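You operate a simulated robot arm through the tools that you are given. There is no shell and no other tool.

The job below is to be done with a simulated robot arm. You get a single attempt, and the scene is never put back.

Task
Leak-test the manifold and tighten the barbs until it holds.
Fine: press the test button, tighten the barb that the screen names, test again; end on HOLDS.

The check looks at the end state, three seconds after you hand in, the way a careful person would. Anything else that was tipped, shoved, dropped, spilled or broken makes it a failure.

Robot
A 6-joint arm with a two-finger parallel gripper, fixed in place. Base frame: the origin is on the floor under the middle of its stand, x ahead of it, y to its left, z up. Units: mm, degrees, N and s.
With the tool pointing down near the work surface it reaches from about 300 to 660 mm from the base axis. Its first joint turns from -115.0 to 115.0 degrees. Payload 3.43 kg.
The tool frame sits at the grasp point between the pads (the TCP): z along the fingers, y along the line on which they close. The tips reach 34 mm beyond it. The gripper opens to 128 mm. The fingers are 24 mm wide and 12 mm thick; the gripper's body (48 by 130 mm) begins 96 mm behind the TCP.
Orientation is that of the tool frame in the base frame, as a unit quaternion [x, y, z, w]. With the fingers straight down and closing along the base's y, the tool's x points along the base's -x, its y along +y and its z along -z.

Tools
- The arm moves only by the tool jog_arm. Its argument "rows" is a list of rows, each a list of 3 entries, a list of its own where there are three numbers: the shift along the tool's x, y, z in mm, then the turn, a rotation vector about the tool's x, y, z in degrees, then the gripper command, from -1 (fully open) to 1 (shut), values between in proportion. In form: [[[tx, ty, tz], [wx, wy, wz], fingers], ...]. A call has 1 to 20 rows; each row shifts and turns the commanded pose from where the row before left it, along the tool's axes as they then stand. Rows are played at 5 a second. More than 50 mm and 8.6 degrees between two rows, or a gripper value outside its range, and nothing of the call is played. A pose out of reach is approached as far as the arm can. The call stops where the force on the tool passes 40 N (or 10 N more than at its start, if that is more) or the arm is blocked; 0.2 s more then pass. The fingers move at their own pace (about 153 mm/s each) and stop on an object; they squeeze with about 30 N. The grip force told is the motor's: it shows also when the fingers shut on nothing. Time passes only in rows, and 0.2 s behind the last, so rows that do not move let the fingers close. The reply holds the time, the measured pose of the TCP, the force on the tool along the base axes, the opening and the grip force, in the units named above and with some noise, with the torque about the TCP (base axes, N m) and any sound that the robot's microphone picked up, and new pictures: "views" is both (left out), scene, wrist or none.
- Cameras (640 x 400 px; columns grow to the right, rows downward): "scene" is fixed at [219.7, 649.7, 1650.5]; the picture's right is [-0.80, -0.60, 0.00], its down [-0.47, 0.64, -0.61] and it looks along [0.36, -0.49, -0.79] (base axes); focal length 319 px, centre (320, 200). "wrist" rides on the gripper at [76, -11, -160] in the tool frame; the picture's right is [0.15, 0.99, 0.00], its down [-0.88, 0.13, -0.46] and it looks along [-0.45, 0.07, 0.89] (tool axes); focal length 234 px, centre (320, 200). There is no depth. A picture from a camera that has moved, and an enlarged one, comes with that camera's place and axes in the base frame and with its lens.
- lift_body(by): slides the trunk up (or, below 0, down) by that many mm; the arm rides with it, the base frame stays. It gives what a move gives, with no picture.
- inspect(camera, box): a new picture of the part [left, top, right, bottom] of that camera's present view, enlarged. It takes no simulated time.
- finish_job(): hands the job in; it is judged then, once.

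Places have to be worked out from the pictures, the camera data and where the tool is seen. Open the gripper and draw the arm clear of the work before you hand the job in, unless the task says otherwise.

The tools are called after ">>>" as a command line: name --argument value ..., lists and objects as JSON in quotes. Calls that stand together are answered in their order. jog_arm: Moves the arm, as the interface text tells. Its arguments: {"type":"object","properties":{"rows":{"type":"array"},"views":{"type":"string","enum":["both","scene","wrist","none"]}},"required":["rows"]} The other tools are called the same way: lift_body (by) moves the trunk up or down; inspect (camera, box) takes an enlarged picture of a part of a camera's view; finish_job () hands the job in.

At the start:

```text
time: 0.0
tool_pos: [312.2, 247.5, 1215.5]
tcp_rot: [-0.001, 1.0, 0.0, 0.0]
contact_force: [0.1, 0.2, 0.3]
torque: [-0.01, -0.02, 0.0]
gripper_width: 127.8
finger_force: 0.0
trunk travel left (down, up): [-925.0, 65.0]
```

scene: 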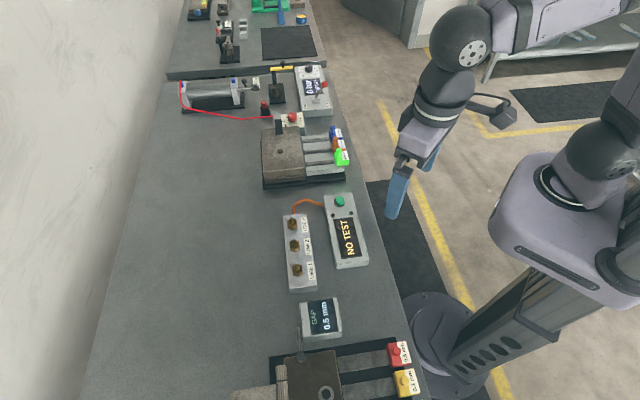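
wrist: 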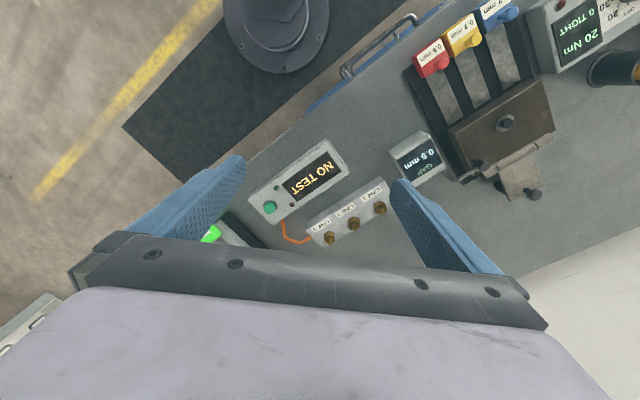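

I'll take enlarged looks at the manifold and the test box from both cameras before moving.

>>> inspect --camera "scene" --box '[260, 180, 400, 300]'

>>> inspect --camera "wrist" --box '[230, 120, 450, 260]'

```text
3.33 times, centred on (330, 240) of scene
camera zoom: at [219.7, 649.7, 1650.5], right [-0.8, -0.6, 0.0], down [-0.47, 0.64, -0.61], along [0.36, -0.49, -0.79], focal length 1064 px, centre (287, 67)
```

zoom: 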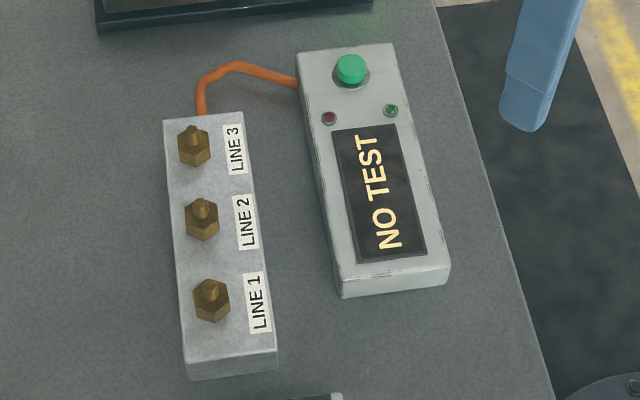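

```text
2.86 times, centred on (340, 190) of wrist
camera zoom: at [236.4, 236.1, 1374.3], right [-0.15, 0.99, 0.0], down [0.88, 0.13, 0.46], along [0.45, 0.07, -0.89], focal length 669 px, centre (263, 229)
```

zoom: 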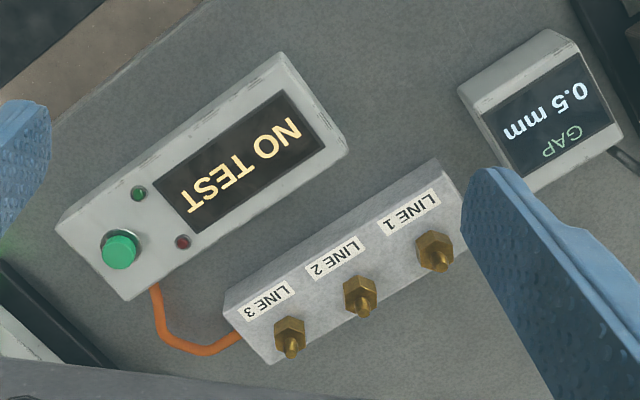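

Triangulating roughly from both views puts the button near (508, 163, 910), and the barbs run from Line 3 near (563, 309) to Line 1 near (464, 410), with tops around z 920. I'll close the fingers and move above the button at a safe height to get a closer look.

>>> jog_arm --rows '[[[-30, -14, 20], [0, 0, 0], 1], [[-30, -14, 20], [0, 0, 0], 1], [[-30, -14, 20], [0, 0, 0], 1], [[-30, -14, 20], [0, 0, 0], 1], [[-30, -14, 20], [0, 0, 0], 1], [[-30, -14, 20], [0, 0, 0], 1], [[0, 0, 0], [0, 0, 0], 1]]' --views "both"

```text
time: 1.6
tool_pos: [490.9, 161.4, 1095.3]
tcp_rot: [0.0, 1.0, 0.001, 0.001]
contact_force: [0.2, 1.0, 1.0]
torque: [0.03, -0.02, -0.03]
gripper_width: 0.1
finger_force: 30.5
trunk travel left (down, up): [-925.0, 65.0]
camera wrist: at [415.3, 151.3, 1253.6], right [-0.15, 0.99, 0.0], down [0.88, 0.13, 0.46], along [0.45, 0.07, -0.89], focal length 234 px, centre (320, 200)
```

scene: 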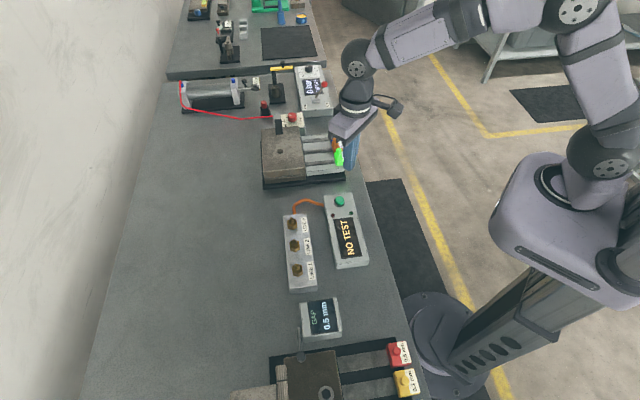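
wrist: 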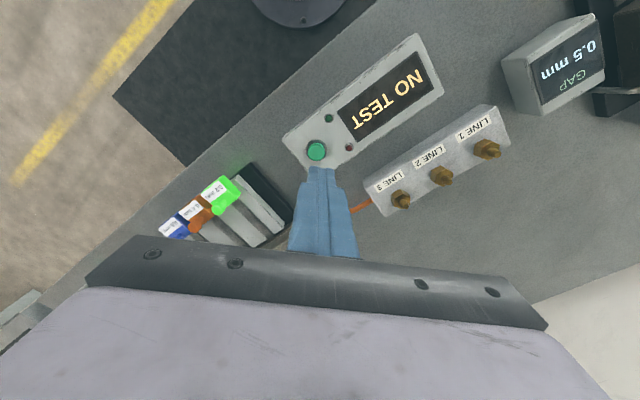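

The new view confirms the button near (508, 161) with its top around z 910. I'll centre over it with the fingers shut and lower the tips to about 30 mm above it.

>>> jog_arm --rows '[[[-17, 0, 30], [0, 0, 0], 1], [[0, 0, 40], [0, 0, 0], 1], [[0, 0, 40], [0, 0, 0], 1], [[0, 0, 10], [0, 0, 0], 1], [[0, 0, 0], [0, 0, 0], 1]]' --views "both"

>>> inspect --camera "wrist" --box '[240, 100, 420, 240]'

>>> inspect --camera "scene" --box '[290, 150, 390, 230]'

```text
time: 2.8
tool_pos: [509.8, 162.2, 974.7]
tcp_rot: [-0.001, 1.0, 0.0, 0.0]
contact_force: [-0.1, -0.5, 0.8]
torque: [0.01, 0.0, 0.0]
gripper_width: 0.0
finger_force: 30.0
trunk travel left (down, up): [-925.0, 65.0]
camera wrist: at [433.7, 153.2, 1132.9], right [-0.15, 0.99, 0.0], down [0.88, 0.13, 0.46], along [0.45, 0.07, -0.89], focal length 234 px, centre (320, 200)
```

scene: 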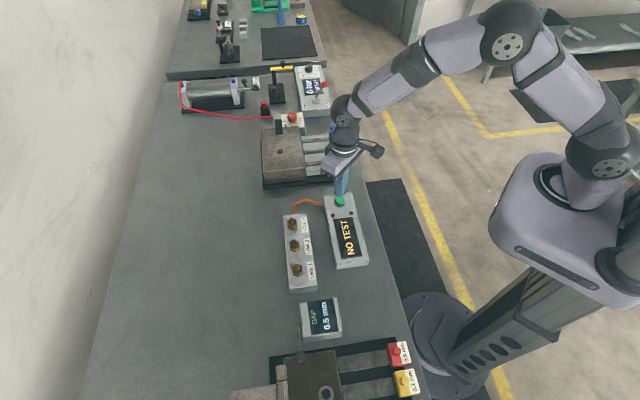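
wrist: 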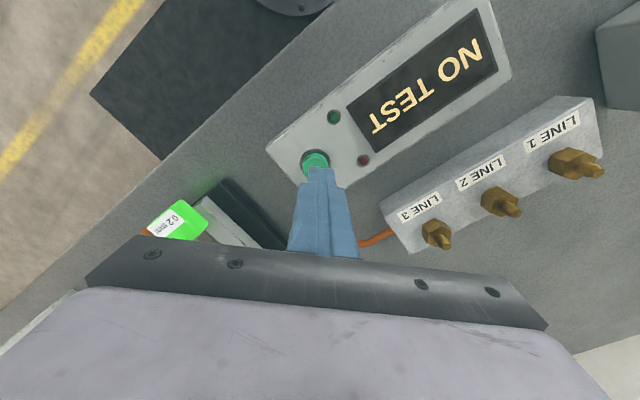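

```text
2.86 times, centred on (330, 170) of wrist
camera zoom: at [433.7, 153.2, 1132.9], right [-0.15, 0.99, 0.0], down [0.88, 0.13, 0.46], along [0.45, 0.07, -0.89], focal length 669 px, centre (291, 286)
```

zoom: 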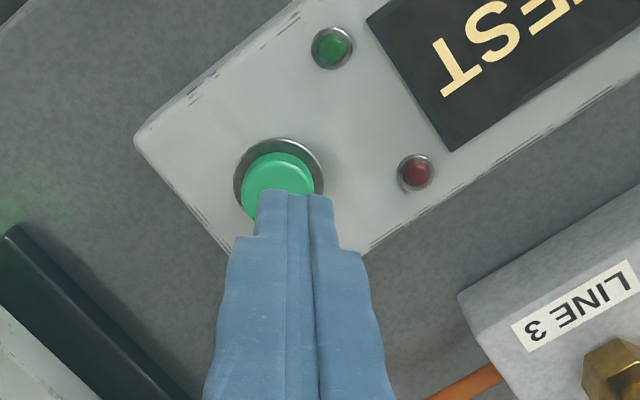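

```text
5.00 times, centred on (340, 190) of scene
camera zoom: at [219.7, 649.7, 1650.5], right [-0.8, -0.6, 0.0], down [-0.47, 0.64, -0.61], along [0.36, -0.49, -0.79], focal length 1596 px, centre (220, 250)
```

zoom: 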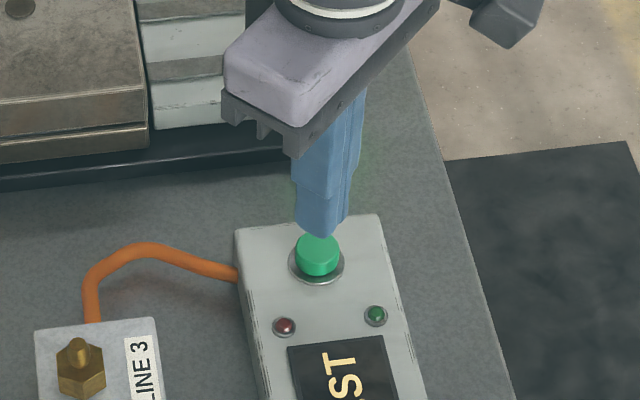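

The button top sits about 3 mm back in x and 2 mm in y from the closed tips. I'll shift onto it and go down in small steps, watching the force.

>>> jog_arm --rows '[[[3, -2, 10], [0, 0, 0], 1], [[0, 0, 10], [0, 0, 0], 1], [[0, 0, 4], [0, 0, 0], 1], [[0, 0, 3], [0, 0, 0], 1], [[0, 0, 2], [0, 0, 0], 1]]' --views "both"

>>> inspect --camera "scene" --box '[290, 150, 390, 280]'

```text
time: 4.0
tool_pos: [505.4, 159.7, 947.2]
tcp_rot: [0.001, 1.0, -0.001, -0.001]
contact_force: [-0.5, 0.1, 0.0]
torque: [0.0, 0.0, 0.0]
gripper_width: 0.1
finger_force: 30.2
trunk travel left (down, up): [-925.0, 65.0]
camera wrist: at [429.8, 149.9, 1105.6], right [-0.15, 0.99, 0.0], down [0.88, 0.13, 0.46], along [0.45, 0.07, -0.89], focal length 234 px, centre (320, 200)
```

scene: 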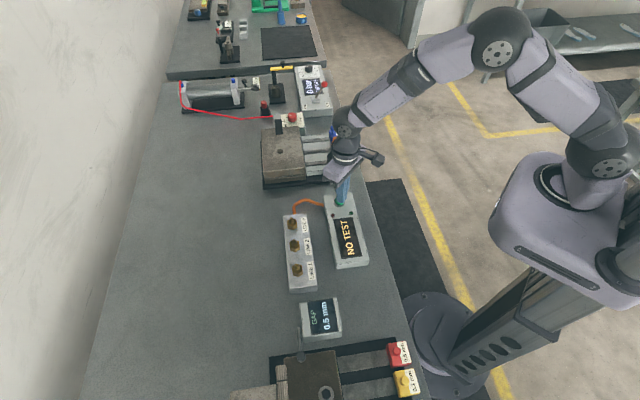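
wrist: 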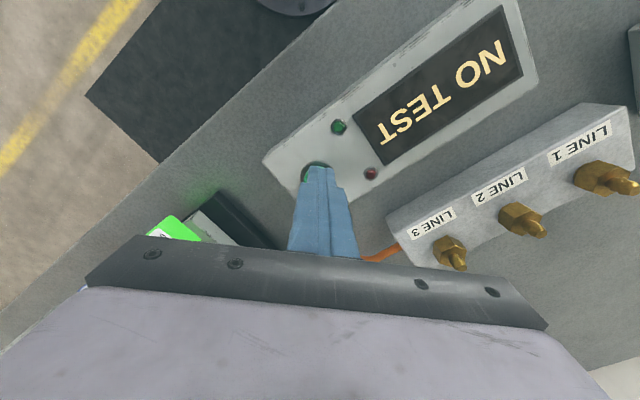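

```text
3.08 times, centred on (340, 215) of scene
camera zoom: at [219.7, 649.7, 1650.5], right [-0.8, -0.6, 0.0], down [-0.47, 0.64, -0.61], along [0.36, -0.49, -0.79], focal length 982 px, centre (258, 154)
```

zoom: 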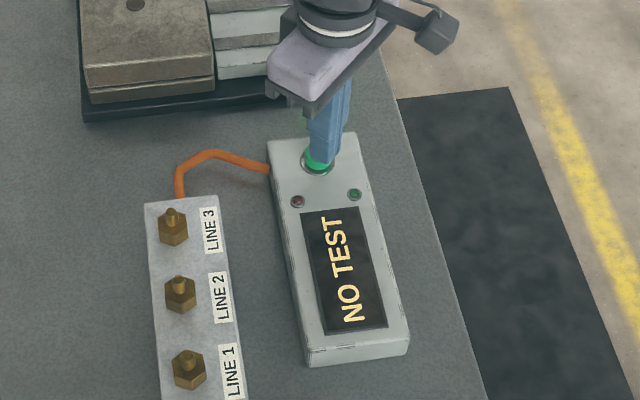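

No contact yet with the tips at about z 913. I'll nudge 2 mm in y and keep lowering in small steps until the button pushes back.

>>> jog_arm --rows '[[[0, -2, 1], [0, 0, 0], 1], [[0, 0, 1], [0, 0, 0], 1], [[0, 0, 1], [0, 0, 0], 1], [[0, 0, 1], [0, 0, 0], 1], [[0, 0, 1], [0, 0, 0], 1], [[0, 0, 1], [0, 0, 0], 1]]' --views "both"

```text
time: 5.4
tool_pos: [504.9, 156.6, 941.4]
tcp_rot: [0.0, 1.0, 0.0, 0.0]
contact_force: [-1.8, 1.0, 3.1]
torque: [0.02, 0.03, -0.03]
gripper_width: 0.0
finger_force: 30.6
trunk travel left (down, up): [-925.0, 65.0]
heard: click
camera wrist: at [430.0, 147.3, 1099.4], right [-0.15, 0.99, 0.0], down [0.88, 0.13, 0.46], along [0.45, 0.07, -0.89], focal length 234 px, centre (320, 200)
```

scene: 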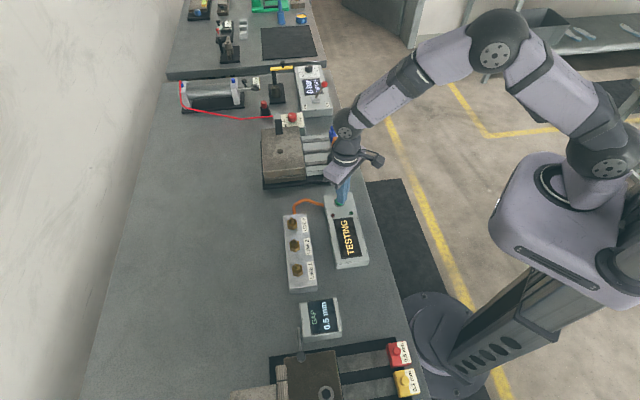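
wrist: 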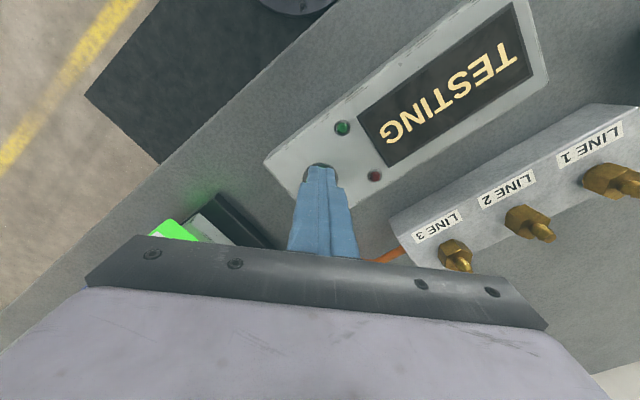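

A click was heard and the screen now reads TESTING. I'll lift off the button to a clear height and wait for the result.

>>> jog_arm --rows '[[[0, 0, -10], [0, 0, 0], 1], [[0, 0, -20], [0, 0, 0], 1], [[0, 0, -30], [0, 0, 0], 1], [[0, 0, -40], [0, 0, 0], 1], [[0, 0, 0], [0, 0, 0], 1], [[0, 0, 0], [0, 0, 0], 1], [[0, 0, 0], [0, 0, 0], 1], [[0, 0, 0], [0, 0, 0], 1], [[0, 0, 0], [0, 0, 0], 1], [[0, 0, 0], [0, 0, 0], 1]]' --views "both"

```text
time: 7.6
tool_pos: [507.2, 158.4, 1041.8]
tcp_rot: [0.0, 1.0, 0.0, -0.001]
contact_force: [0.0, 0.2, 0.3]
torque: [0.04, -0.01, 0.0]
gripper_width: 0.3
finger_force: 29.3
trunk travel left (down, up): [-925.0, 65.0]
camera wrist: at [430.4, 149.2, 1199.8], right [-0.15, 0.99, 0.0], down [0.88, 0.13, 0.46], along [0.45, 0.07, -0.89], focal length 234 px, centre (320, 200)
```

scene: 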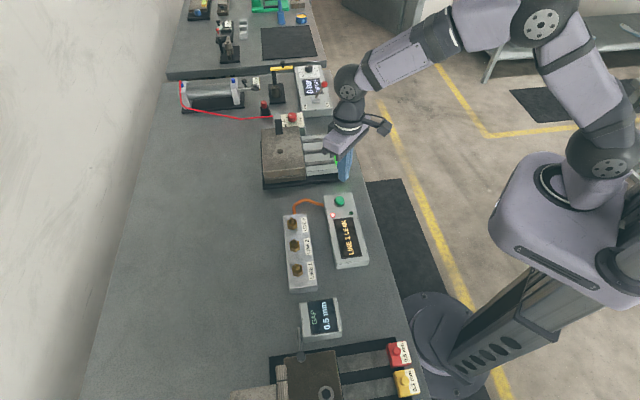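
wrist: 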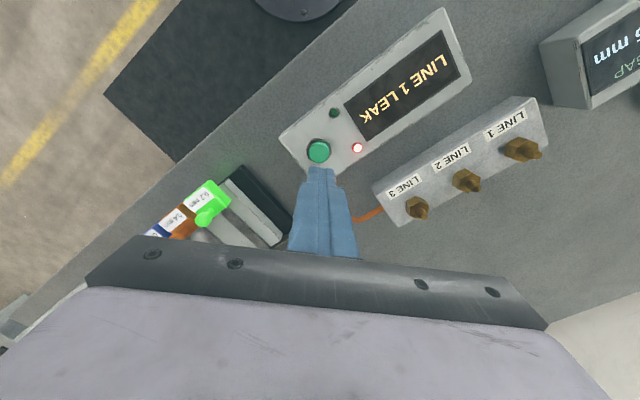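

>>> inspect --camera "wrist" --box '[330, 0, 560, 240]'

>>> inspect --camera "scene" --box '[270, 185, 380, 300]'

```text
1.67 times, centred on (445, 120) of wrist
camera zoom: at [430.4, 149.2, 1199.8], right [-0.15, 0.99, 0.0], down [0.88, 0.13, 0.46], along [0.45, 0.07, -0.89], focal length 390 px, centre (112, 333)
```

zoom: 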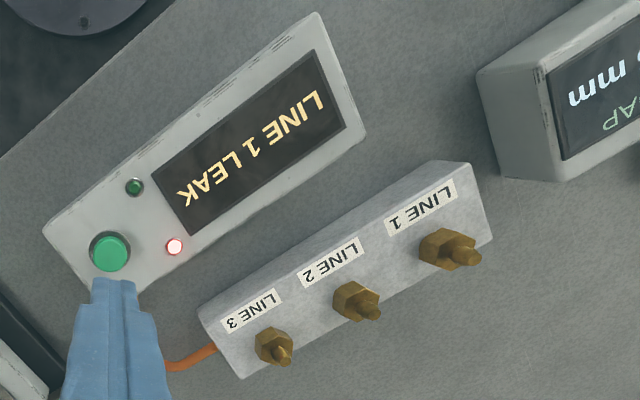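

```text
3.48 times, centred on (325, 242) of scene
camera zoom: at [219.7, 649.7, 1650.5], right [-0.8, -0.6, 0.0], down [-0.47, 0.64, -0.61], along [0.36, -0.49, -0.79], focal length 1110 px, centre (303, 52)
```

zoom: 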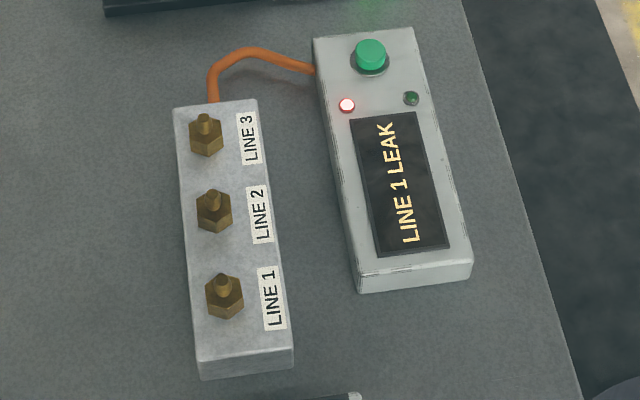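

The screen reads LINE 1 LEAK, so Line 1 near (465, 405) needs tightening. I'll move over it at the same height and look closely at the hex orientation.

>>> jog_arm --rows '[[[7, 41, 0], [0, 0, 0], 1], [[7, 41, 0], [0, 0, 0], 1], [[7, 41, 0], [0, 0, 0], 1], [[7, 41, 0], [0, 0, 0], 1], [[7, 41, 0], [0, 0, 0], 1], [[7, 41, 0], [0, 0, 0], 1], [[0, 0, 0], [0, 0, 0], 1], [[0, 0, 0], [0, 0, 0], 1]]' --views "both"

>>> inspect --camera "wrist" --box '[240, 80, 400, 200]'

>>> inspect --camera "scene" --box '[265, 200, 345, 300]'

```text
time: 9.4
tool_pos: [464.0, 407.7, 1039.0]
tcp_rot: [-0.001, 1.0, 0.0, 0.0]
contact_force: [-0.3, -0.1, 0.4]
torque: [-0.03, 0.02, -0.02]
gripper_width: 0.0
finger_force: 30.1
trunk travel left (down, up): [-925.0, 65.0]
camera wrist: at [389.5, 398.3, 1197.5], right [-0.15, 0.99, 0.0], down [0.88, 0.13, 0.46], along [0.45, 0.07, -0.89], focal length 234 px, centre (320, 200)
```

scene: 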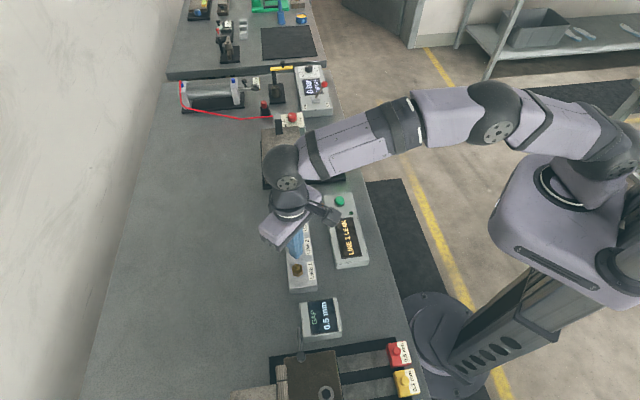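
wrist: 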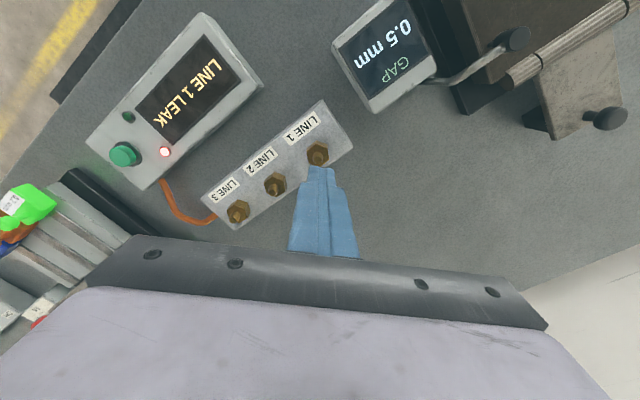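

```text
3.33 times, centred on (320, 140) of wrist
camera zoom: at [389.5, 398.3, 1197.5], right [-0.15, 0.99, 0.0], down [0.88, 0.13, 0.46], along [0.45, 0.07, -0.89], focal length 781 px, centre (320, 400)
```

zoom: 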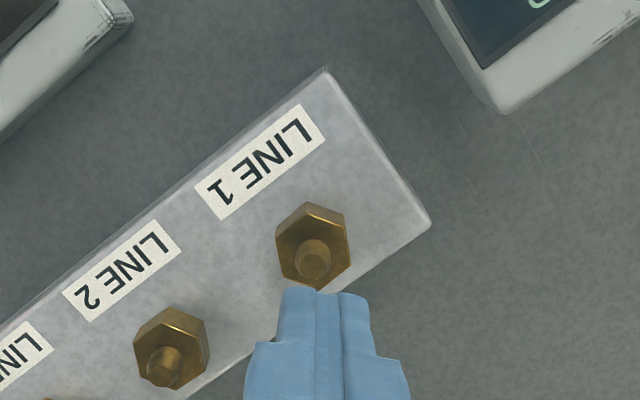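

```text
4.00 times, centred on (305, 250) of scene
camera zoom: at [219.7, 649.7, 1650.5], right [-0.8, -0.6, 0.0], down [-0.47, 0.64, -0.61], along [0.36, -0.49, -0.79], focal length 1277 px, centre (380, 0)
```

zoom: 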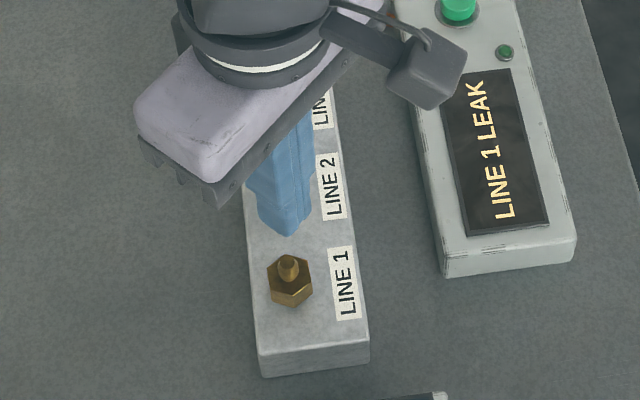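

From this view the Line 1 hex is centred near (470, 408), about 25 mm across flats, with flats about 15° off the current closing line. The manifold top is near z 901. I'll turn the tool -15°, open to about 55 mm, and lower to just above the barb to check alignment.

>>> jog_arm --rows '[[[-6, 0, 0], [0, 0, -7.5], 0.15], [[0, 0, 0], [0, 0, -7.5], 0.15], [[0, 0, 30], [0, 0, 0], 0.15], [[0, 0, 20], [0, 0, 0], 0.15], [[0, 0, 10], [0, 0, 0], 0.15], [[0, 0, 0], [0, 0, 0], 0.15], [[0, 0, 0], [0, 0, 0], 0.15]]' --views "both"

>>> inspect --camera "wrist" --box '[240, 80, 400, 200]'

>>> inspect --camera "scene" --box '[265, 210, 345, 300]'

```text
time: 11.0
tool_pos: [469.9, 403.4, 980.6]
tcp_rot: [-0.129, 0.992, 0.0, -0.001]
contact_force: [-0.5, 0.3, 0.8]
torque: [0.0, -0.01, 0.01]
gripper_width: 54.5
finger_force: 0.0
trunk travel left (down, up): [-925.0, 65.0]
camera wrist: at [399.6, 373.1, 1139.7], right [-0.4, 0.92, 0.0], down [0.82, 0.35, 0.46], along [0.42, 0.18, -0.89], focal length 234 px, centre (320, 200)
```

scene: 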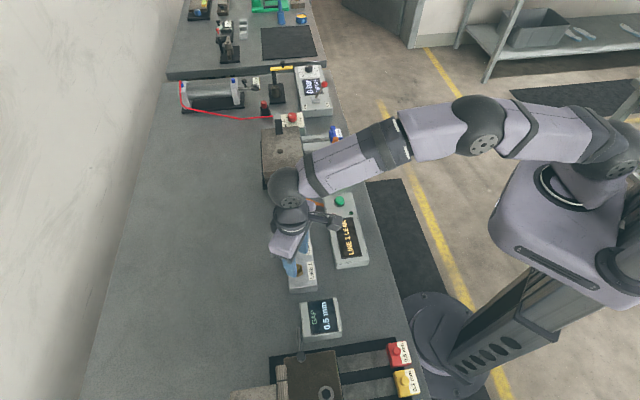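
wrist: 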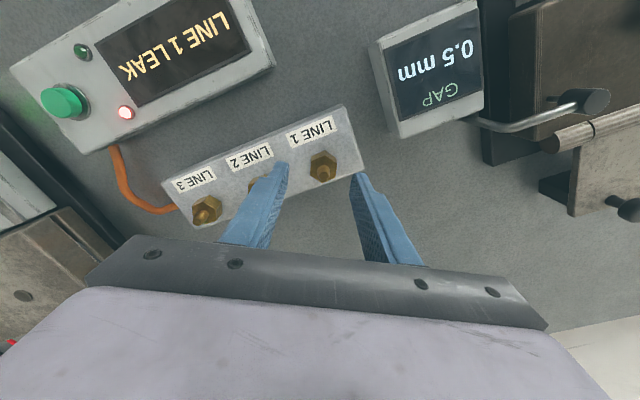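

```text
3.33 times, centred on (320, 140) of wrist
camera zoom: at [399.6, 373.1, 1139.7], right [-0.4, 0.92, 0.0], down [0.82, 0.35, 0.46], along [0.42, 0.18, -0.89], focal length 781 px, centre (320, 400)
```

zoom: 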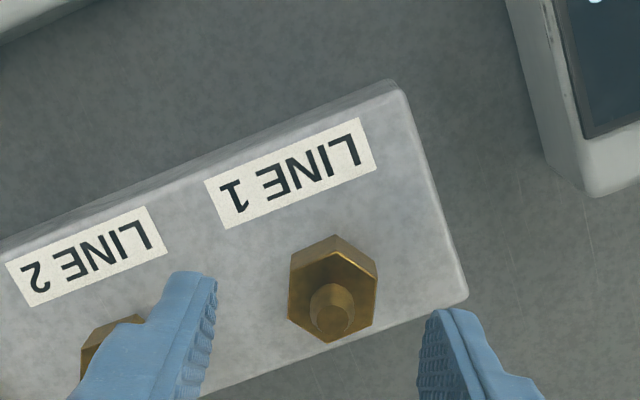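

```text
4.44 times, centred on (305, 255) of scene
camera zoom: at [219.7, 649.7, 1650.5], right [-0.8, -0.6, 0.0], down [-0.47, 0.64, -0.61], along [0.36, -0.49, -0.79], focal length 1419 px, centre (387, -44)
```

zoom: 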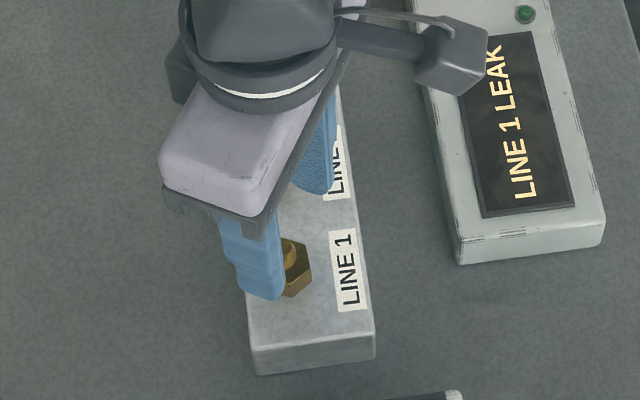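

The flats now look parallel to the fingers. The hex centre is offset about +4.4 mm in tool y and -3 mm in tool x from the grasp axis. I'll correct that and lower the open fingers around the hex to tips near z 906.

>>> jog_arm --rows '[[[-3, 4.4, 0], [0, 0, 0], 0.15], [[0, 0, 15], [0, 0, 0], 0.15], [[0, 0, 12], [0, 0, 0], 0.15], [[0, 0, 8], [0, 0, 0], 0.15], [[0, 0, 4], [0, 0, 0], 0.15], [[0, 0, 0], [0, 0, 0], 0.15]]' --views "both"

>>> inspect --camera "wrist" --box '[240, 80, 400, 200]'

>>> inspect --camera "scene" --box '[265, 210, 345, 300]'

```text
time: 12.4
tool_pos: [470.6, 408.6, 943.0]
tcp_rot: [-0.131, 0.991, -0.001, 0.0]
contact_force: [0.5, -1.3, -0.2]
torque: [-0.03, 0.03, -0.01]
gripper_width: 54.5
finger_force: 0.0
trunk travel left (down, up): [-925.0, 65.0]
camera wrist: at [401.0, 378.8, 1100.8], right [-0.4, 0.92, 0.0], down [0.82, 0.35, 0.46], along [0.42, 0.18, -0.89], focal length 234 px, centre (320, 200)
```

scene: 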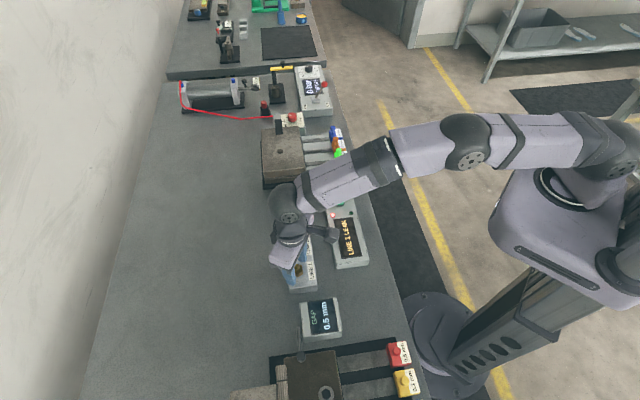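
wrist: 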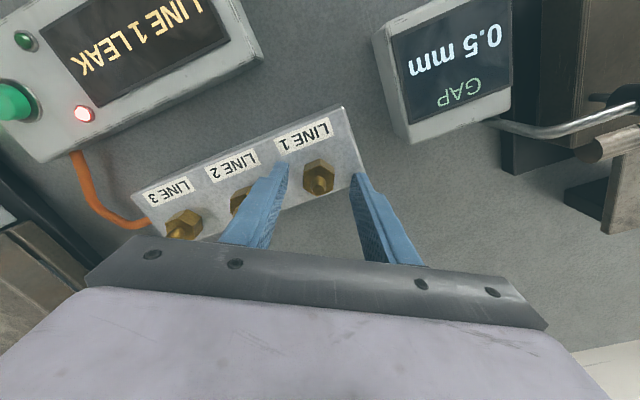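

```text
3.33 times, centred on (320, 140) of wrist
camera zoom: at [401.0, 378.8, 1100.8], right [-0.4, 0.92, 0.0], down [0.82, 0.35, 0.46], along [0.42, 0.18, -0.89], focal length 781 px, centre (320, 400)
```

zoom: 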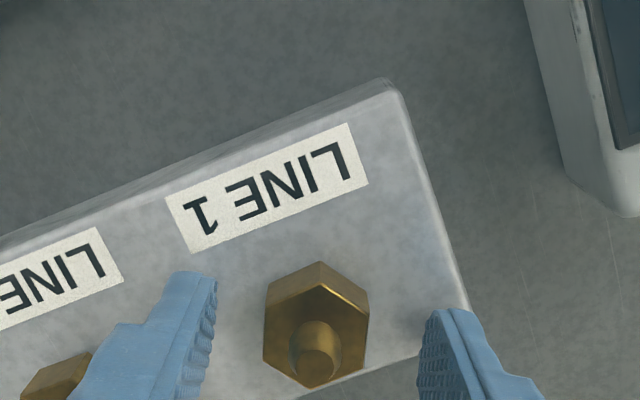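

```text
4.44 times, centred on (305, 255) of scene
camera zoom: at [219.7, 649.7, 1650.5], right [-0.8, -0.6, 0.0], down [-0.47, 0.64, -0.61], along [0.36, -0.49, -0.79], focal length 1419 px, centre (387, -44)
```

zoom: 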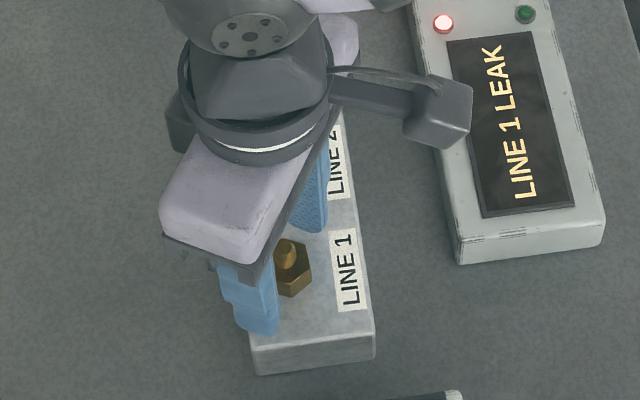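

The hex sits centred between the open fingers with the tips near z 909. I'll ease down 3 mm more for overlap, then close gently and check the grip before turning.

>>> jog_arm --rows '[[[0, 0, 1], [0, 0, 0], 0.15], [[0, 0, 1], [0, 0, 0], 0.15], [[0, 0, 1], [0, 0, 0], 0.15], [[0, 0, 0], [0, 0, 0], 0.4], [[0, 0, 0], [0, 0, 0], 0.5], [[0, 0, 0], [0, 0, 0], 0.6], [[0, 0, 0], [0, 0, 0], 0.7], [[0, 0, 0], [0, 0, 0], 1], [[0, 0, 0], [0, 0, 0], 1]]' --views "both"

>>> inspect --camera "wrist" --box '[240, 80, 400, 200]'

```text
time: 14.4
tool_pos: [471.6, 406.8, 939.1]
tcp_rot: [-0.131, 0.991, 0.0, -0.001]
contact_force: [1.8, -10.4, -0.7]
torque: [-0.35, 0.1, 0.02]
gripper_width: 24.5
finger_force: 44.8
trunk travel left (down, up): [-925.0, 65.0]
camera wrist: at [401.3, 377.6, 1097.4], right [-0.4, 0.92, 0.0], down [0.82, 0.35, 0.45], along [0.42, 0.18, -0.89], focal length 234 px, centre (320, 200)
```

scene: 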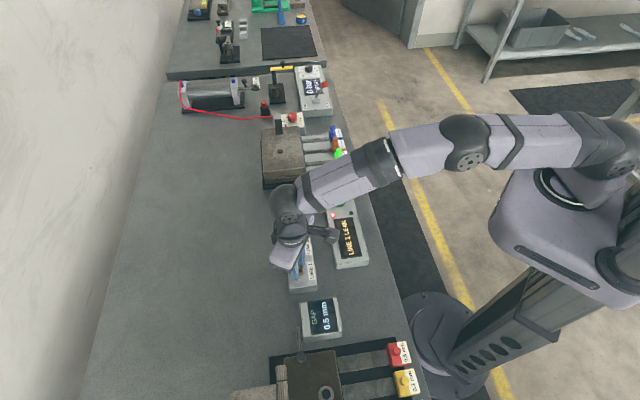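
wrist: 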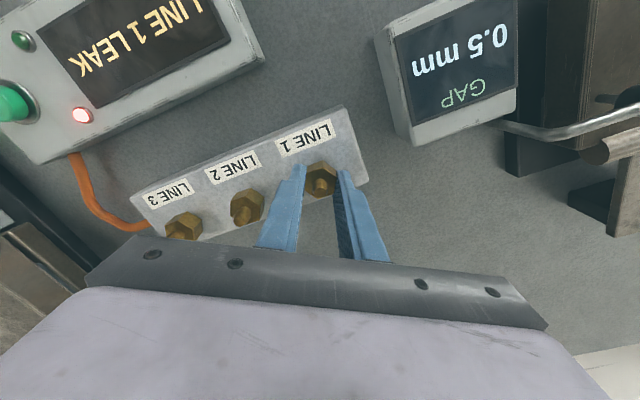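

```text
3.33 times, centred on (320, 140) of wrist
camera zoom: at [401.3, 377.6, 1097.4], right [-0.4, 0.92, 0.0], down [0.82, 0.35, 0.45], along [0.42, 0.18, -0.89], focal length 781 px, centre (320, 400)
```

zoom: 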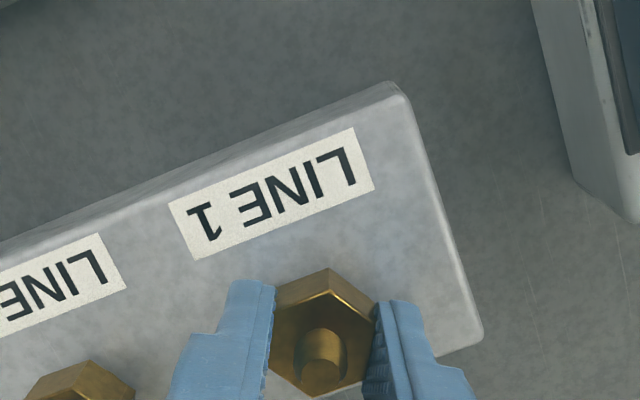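

Gripped at 24.5 mm across flats with about 10 N of side load toward -y, so I'm slightly off-centre. I'll shift about 1.3 mm to relieve it, then begin turning clockwise (+z of the tool) and read the torque.

>>> jog_arm --rows '[[[0, -1.3, 0], [0, 0, 0], 1], [[0, 0, 0], [0, 0, 5], 1], [[0, 0, 0], [0, 0, 5], 1], [[0, 0, 0], [0, 0, 5], 1]]' --views "wrist"

```text
time: 15.4
tool_pos: [471.5, 406.3, 938.2]
tcp_rot: [0.001, 1.0, -0.001, 0.0]
contact_force: [-1.7, -7.6, -1.2]
torque: [-0.22, 0.33, 0.03]
gripper_width: 24.4
finger_force: 45.0
trunk travel left (down, up): [-925.0, 65.0]
camera wrist: at [395.8, 396.3, 1097.2], right [-0.14, 0.99, 0.0], down [0.88, 0.13, 0.45], along [0.45, 0.07, -0.89], focal length 234 px, centre (320, 200)
```

wrist: 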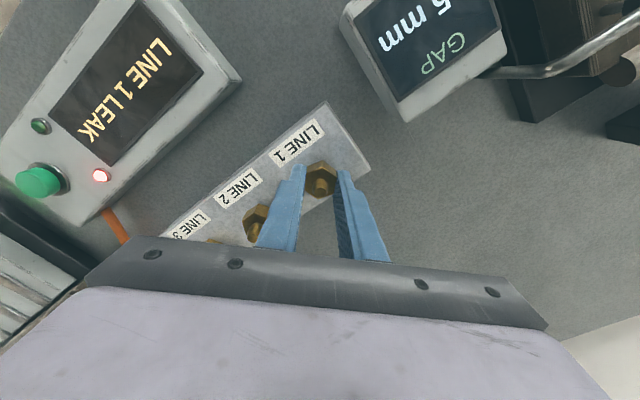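

The hex turned with the fingers and almost no torque, so it's loose. A side force of about 8 N remains, so I'll ease 1 mm more and keep turning clockwise.

>>> jog_arm --rows '[[[0, -1, 0], [0, 0, 5], 1], [[0, 0, 0], [0, 0, 6], 1], [[0, 0, 0], [0, 0, 6], 1], [[0, 0, 0], [0, 0, 6], 1], [[0, 0, 0], [0, 0, 6], 1]]' --views "wrist"

```text
time: 16.6
tool_pos: [470.5, 405.6, 939.3]
tcp_rot: [0.252, 0.968, 0.0, 0.0]
contact_force: [-3.7, -8.3, -7.9]
torque: [-0.25, -0.1, 0.01]
gripper_width: 24.3
finger_force: 44.9
trunk travel left (down, up): [-925.0, 65.0]
camera wrist: at [399.9, 434.4, 1096.9], right [0.35, 0.94, 0.0], down [0.83, -0.31, 0.45], along [0.42, -0.16, -0.89], focal length 234 px, centre (320, 200)
```

wrist: 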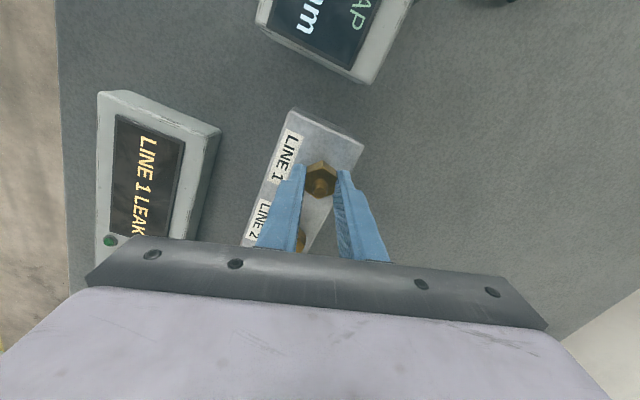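

Still turning freely. The side load stays along the closing line because my commanded centre is about 3 mm off the hex, and there's a slight downward pull as the thread draws in. I'll re-centre, follow down 0.5 mm and continue turning.

>>> jog_arm --rows '[[[0, -2.5, 0.5], [0, 0, 0], 1], [[0, 0, 0], [0, 0, 6], 1], [[0, 0, 0], [0, 0, 6], 1], [[0, 0, 0], [0, 0, 6], 1], [[0, 0, 0.3], [0, 0, 6], 1], [[0, 0, 0], [0, 0, 6], 1]]' --views "wrist"

```text
time: 18.0
tool_pos: [471.3, 406.0, 938.2]
tcp_rot: [0.493, 0.87, 0.0, -0.001]
contact_force: [-3.3, 0.8, -8.2]
torque: [0.64, 0.29, -0.01]
gripper_width: 24.4
finger_force: 45.3
trunk travel left (down, up): [-925.0, 65.0]
camera wrist: at [422.7, 466.0, 1096.3], right [0.77, 0.63, 0.0], down [0.56, -0.69, 0.46], along [0.29, -0.35, -0.89], focal length 234 px, centre (320, 200)
```

wrist: 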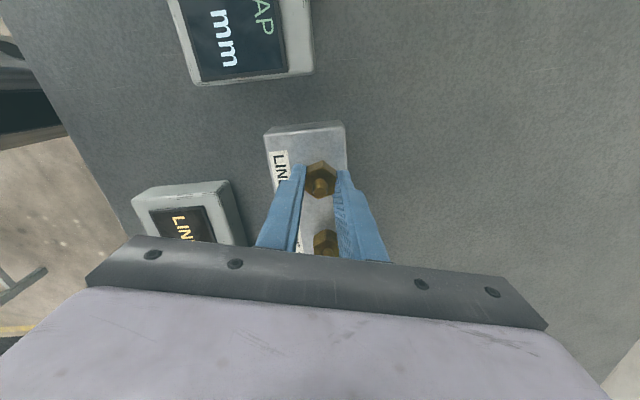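

Side loads are nearly gone and there's still no resistance at about 75° of turn. I'll keep turning clockwise while following down slightly.

>>> jog_arm --rows '[[[0, 0, 0.5], [0, 0, 6], 1], [[0, 0, 0], [0, 0, 6], 1], [[0, 0, 0.3], [0, 0, 6], 1], [[0, 0, 0], [0, 0, 6], 1], [[0, 0, 0], [0, 0, 6], 1]]' --views "wrist"

```text
time: 19.2
tool_pos: [470.3, 404.5, 937.7]
tcp_rot: [0.701, 0.713, 0.0, 0.0]
contact_force: [-7.2, 4.6, -4.1]
torque: [-0.29, 0.24, 0.0]
gripper_width: 24.3
finger_force: 45.4
trunk travel left (down, up): [-925.0, 65.0]
camera wrist: at [457.9, 482.1, 1095.5], right [0.99, 0.16, 0.0], down [0.14, -0.88, 0.46], along [0.07, -0.45, -0.89], focal length 234 px, centre (320, 200)
```

wrist: 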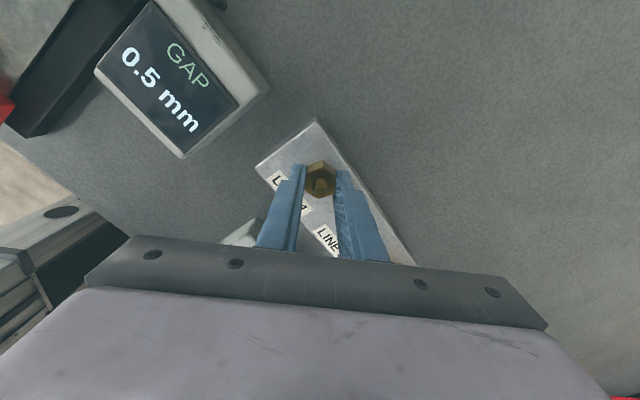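

At about 105° of turn and still free. I'll continue another 30°, with a small side correction.

>>> jog_arm --rows '[[[0, -1, 0.3], [0, 0, 6], 1], [[0, 0, 0], [0, 0, 6], 1], [[0, 0, 0.2], [0, 0, 6], 1], [[0, 0, 0], [0, 0, 6], 1], [[0, 0, 0], [0, 0, 6], 1]]' --views "both"

```text
time: 20.4
tool_pos: [469.9, 405.3, 937.4]
tcp_rot: [0.862, 0.508, 0.0, 0.001]
contact_force: [-5.5, 0.0, 0.7]
torque: [-0.24, 0.72, 0.92]
gripper_width: 26.6
finger_force: 44.6
trunk travel left (down, up): [-925.0, 65.0]
camera wrist: at [496.6, 477.8, 1095.0], right [0.94, -0.35, 0.0], down [-0.31, -0.83, 0.46], along [-0.16, -0.43, -0.89], focal length 234 px, centre (320, 200)
```

scene: 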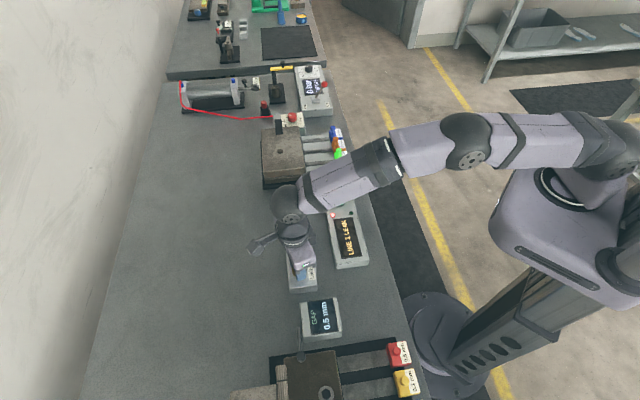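
wrist: 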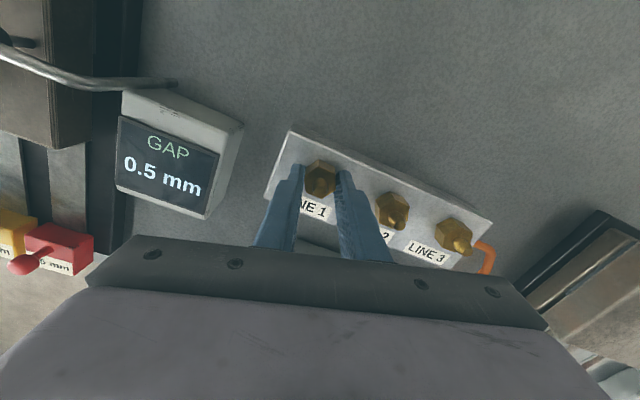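

Torque jumped to 0.92 N·m and the opening grew to 26.6 mm, so the hex has come to its stop and the fingers are starting to roll over its corners. I'll look closely before deciding whether it is seated.

>>> inspect --camera "wrist" --box '[260, 120, 400, 220]'

>>> inspect --camera "scene" --box '[265, 210, 385, 300]'

```text
4.00 times, centred on (330, 170) of wrist
camera zoom: at [496.6, 477.8, 1095.0], right [0.94, -0.35, 0.0], down [-0.31, -0.83, 0.46], along [-0.16, -0.43, -0.89], focal length 937 px, centre (280, 320)
```

zoom: 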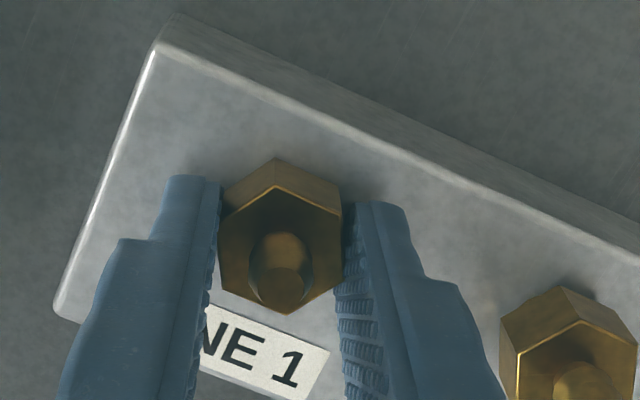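

```text
4.44 times, centred on (325, 255) of scene
camera zoom: at [219.7, 649.7, 1650.5], right [-0.8, -0.6, 0.0], down [-0.47, 0.64, -0.61], along [0.36, -0.49, -0.79], focal length 1419 px, centre (298, -44)
```

zoom: 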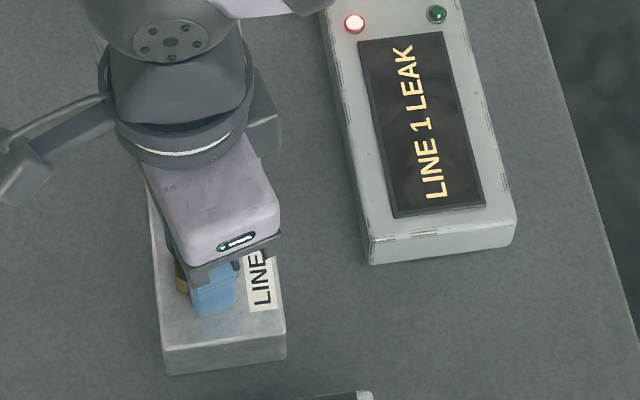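

The hex edges are again parallel to the manifold edge, about 120° of real turn, and the fingers slipped the last ~14° against a hard stop, so it looks seated. I'll open to about 55 mm and lift straight up.

>>> jog_arm --rows '[[[0, 0, 0], [0, 0, 0], 0.15], [[0, 0, 0], [0, 0, 0], 0.15], [[0, 0, -10], [0, 0, 0], 0.15], [[0, 0, -20], [0, 0, 0], 0.15], [[0, 0, -35], [0, 0, 0], 0.15], [[0, 0, -40], [0, 0, 0], 0.15], [[0, 0, 0], [0, 0, 0], 0.15]]' --views "both"

```text
time: 22.0
tool_pos: [471.4, 404.9, 1044.7]
tcp_rot: [0.862, 0.507, -0.001, 0.0]
contact_force: [0.3, 0.5, 0.6]
torque: [0.02, 0.01, -0.01]
gripper_width: 54.6
finger_force: 0.0
trunk travel left (down, up): [-925.0, 65.0]
camera wrist: at [497.9, 477.7, 1203.5], right [0.94, -0.35, 0.0], down [-0.31, -0.83, 0.46], along [-0.16, -0.43, -0.89], focal length 234 px, centre (320, 200)
```

scene: 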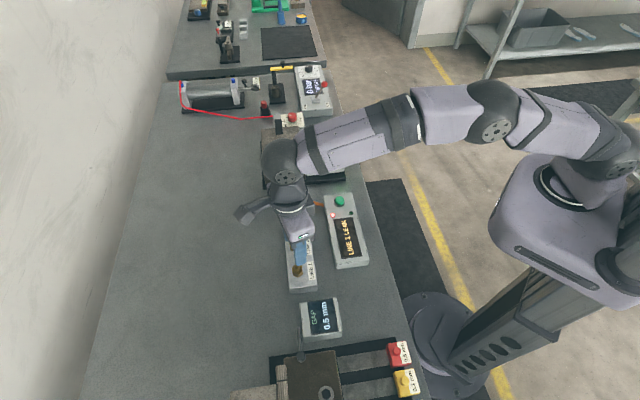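
wrist: 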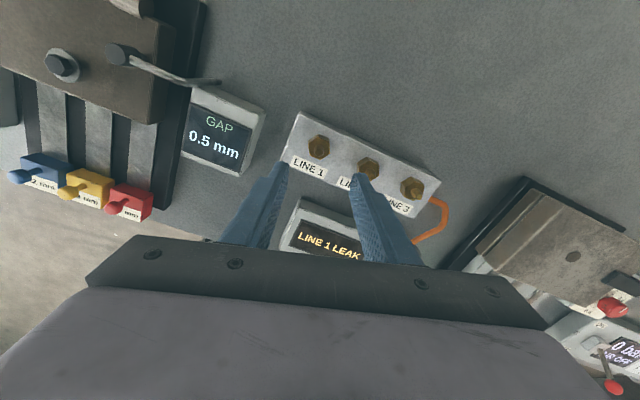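

Clear of the manifold. I'll unwind the wrist by 119°, shut the fingers, and travel back over the button at this height.

>>> jog_arm --rows '[[[0, 0, 0], [0, 0, -8.5], 0.15], [[0, 0, 0], [0, 0, -8.5], 1], [[0, 0, 0], [0, 0, -8.5], 1], [[0, 0, 0], [0, 0, -8.5], 1], [[0, 0, 0], [0, 0, -8.5], 1], [[0, 0, 0], [0, 0, -8.5], 1], [[0, 0, 0], [0, 0, -8.5], 1], [[0, 0, 0], [0, 0, -8.5], 1], [[0, 0, 0], [0, 0, -8.5], 1], [[0, 0, 0], [0, 0, -8.5], 1], [[0, 0, 0], [0, 0, -8.5], 1], [[0, 0, 0], [0, 0, -8.5], 1], [[0, 0, 0], [0, 0, -8.5], 1], [[0, 0, 0], [0, 0, -8.5], 1], [[-6, -41.4, 0], [0, 0, 0], 1], [[-6, -41.4, 0], [0, 0, 0], 1], [[-6, -41.4, 0], [0, 0, 0], 1], [[-6, -41.4, 0], [0, 0, 0], 1], [[-6, -41.4, 0], [0, 0, 0], 1], [[-6, -41.4, 0], [0, 0, 0], 1]]' --views "both"

```text
time: 26.2
tool_pos: [505.3, 157.2, 1040.6]
tcp_rot: [0.0, 1.0, 0.001, 0.0]
contact_force: [-0.4, 0.4, 0.4]
torque: [0.01, 0.02, -0.02]
gripper_width: 0.2
finger_force: 30.1
trunk travel left (down, up): [-925.0, 65.0]
camera wrist: at [429.1, 147.2, 1199.8], right [-0.15, 0.99, 0.0], down [0.88, 0.13, 0.46], along [0.45, 0.07, -0.89], focal length 234 px, centre (320, 200)
```

scene: 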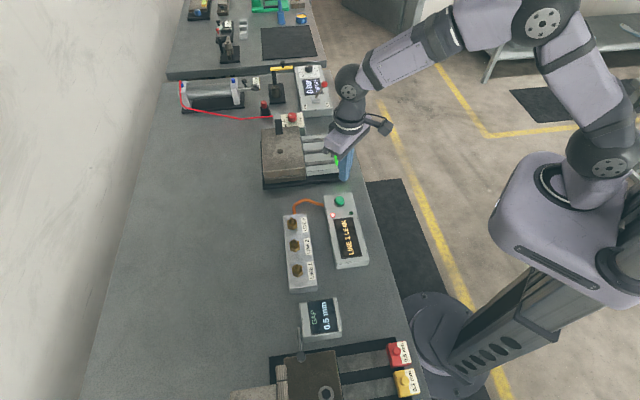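
wrist: 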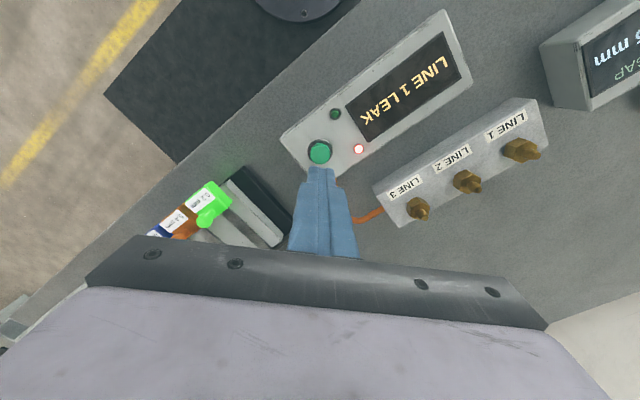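

I'm back over the button in the same pose as before. I'll descend to the depth where it clicked last time, using small final steps.

>>> jog_arm --rows '[[[0, 0, 40], [0, 0, 0], 1], [[0, 0, 40], [0, 0, 0], 1], [[0, 0, 10], [0, 0, 0], 1], [[0, 0, 4], [0, 0, 0], 1], [[0, 0, 2], [0, 0, 0], 1], [[0, 0, 1], [0, 0, 0], 1], [[0, 0, 1], [0, 0, 0], 1], [[0, 0, 1], [0, 0, 0], 1], [[0, 0, 1], [0, 0, 0], 1], [[0, 0, 1], [0, 0, 0], 1]]' --views "scene"

```text
time: 28.4
tool_pos: [505.5, 156.9, 941.0]
tcp_rot: [0.0, 1.0, 0.0, -0.001]
contact_force: [-0.1, -0.8, 2.6]
torque: [-0.04, 0.0, -0.02]
gripper_width: 0.1
finger_force: 30.4
trunk travel left (down, up): [-925.0, 65.0]
heard: click
```

scene: 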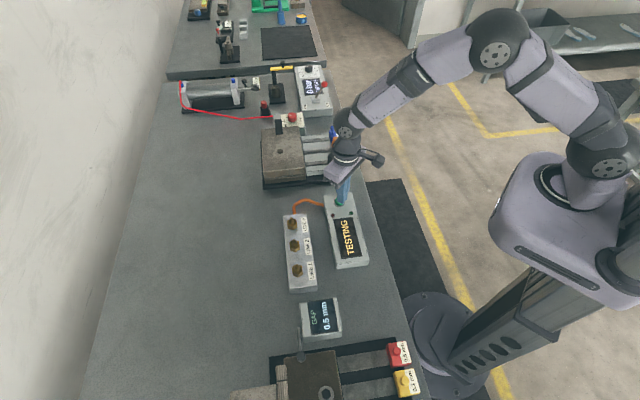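

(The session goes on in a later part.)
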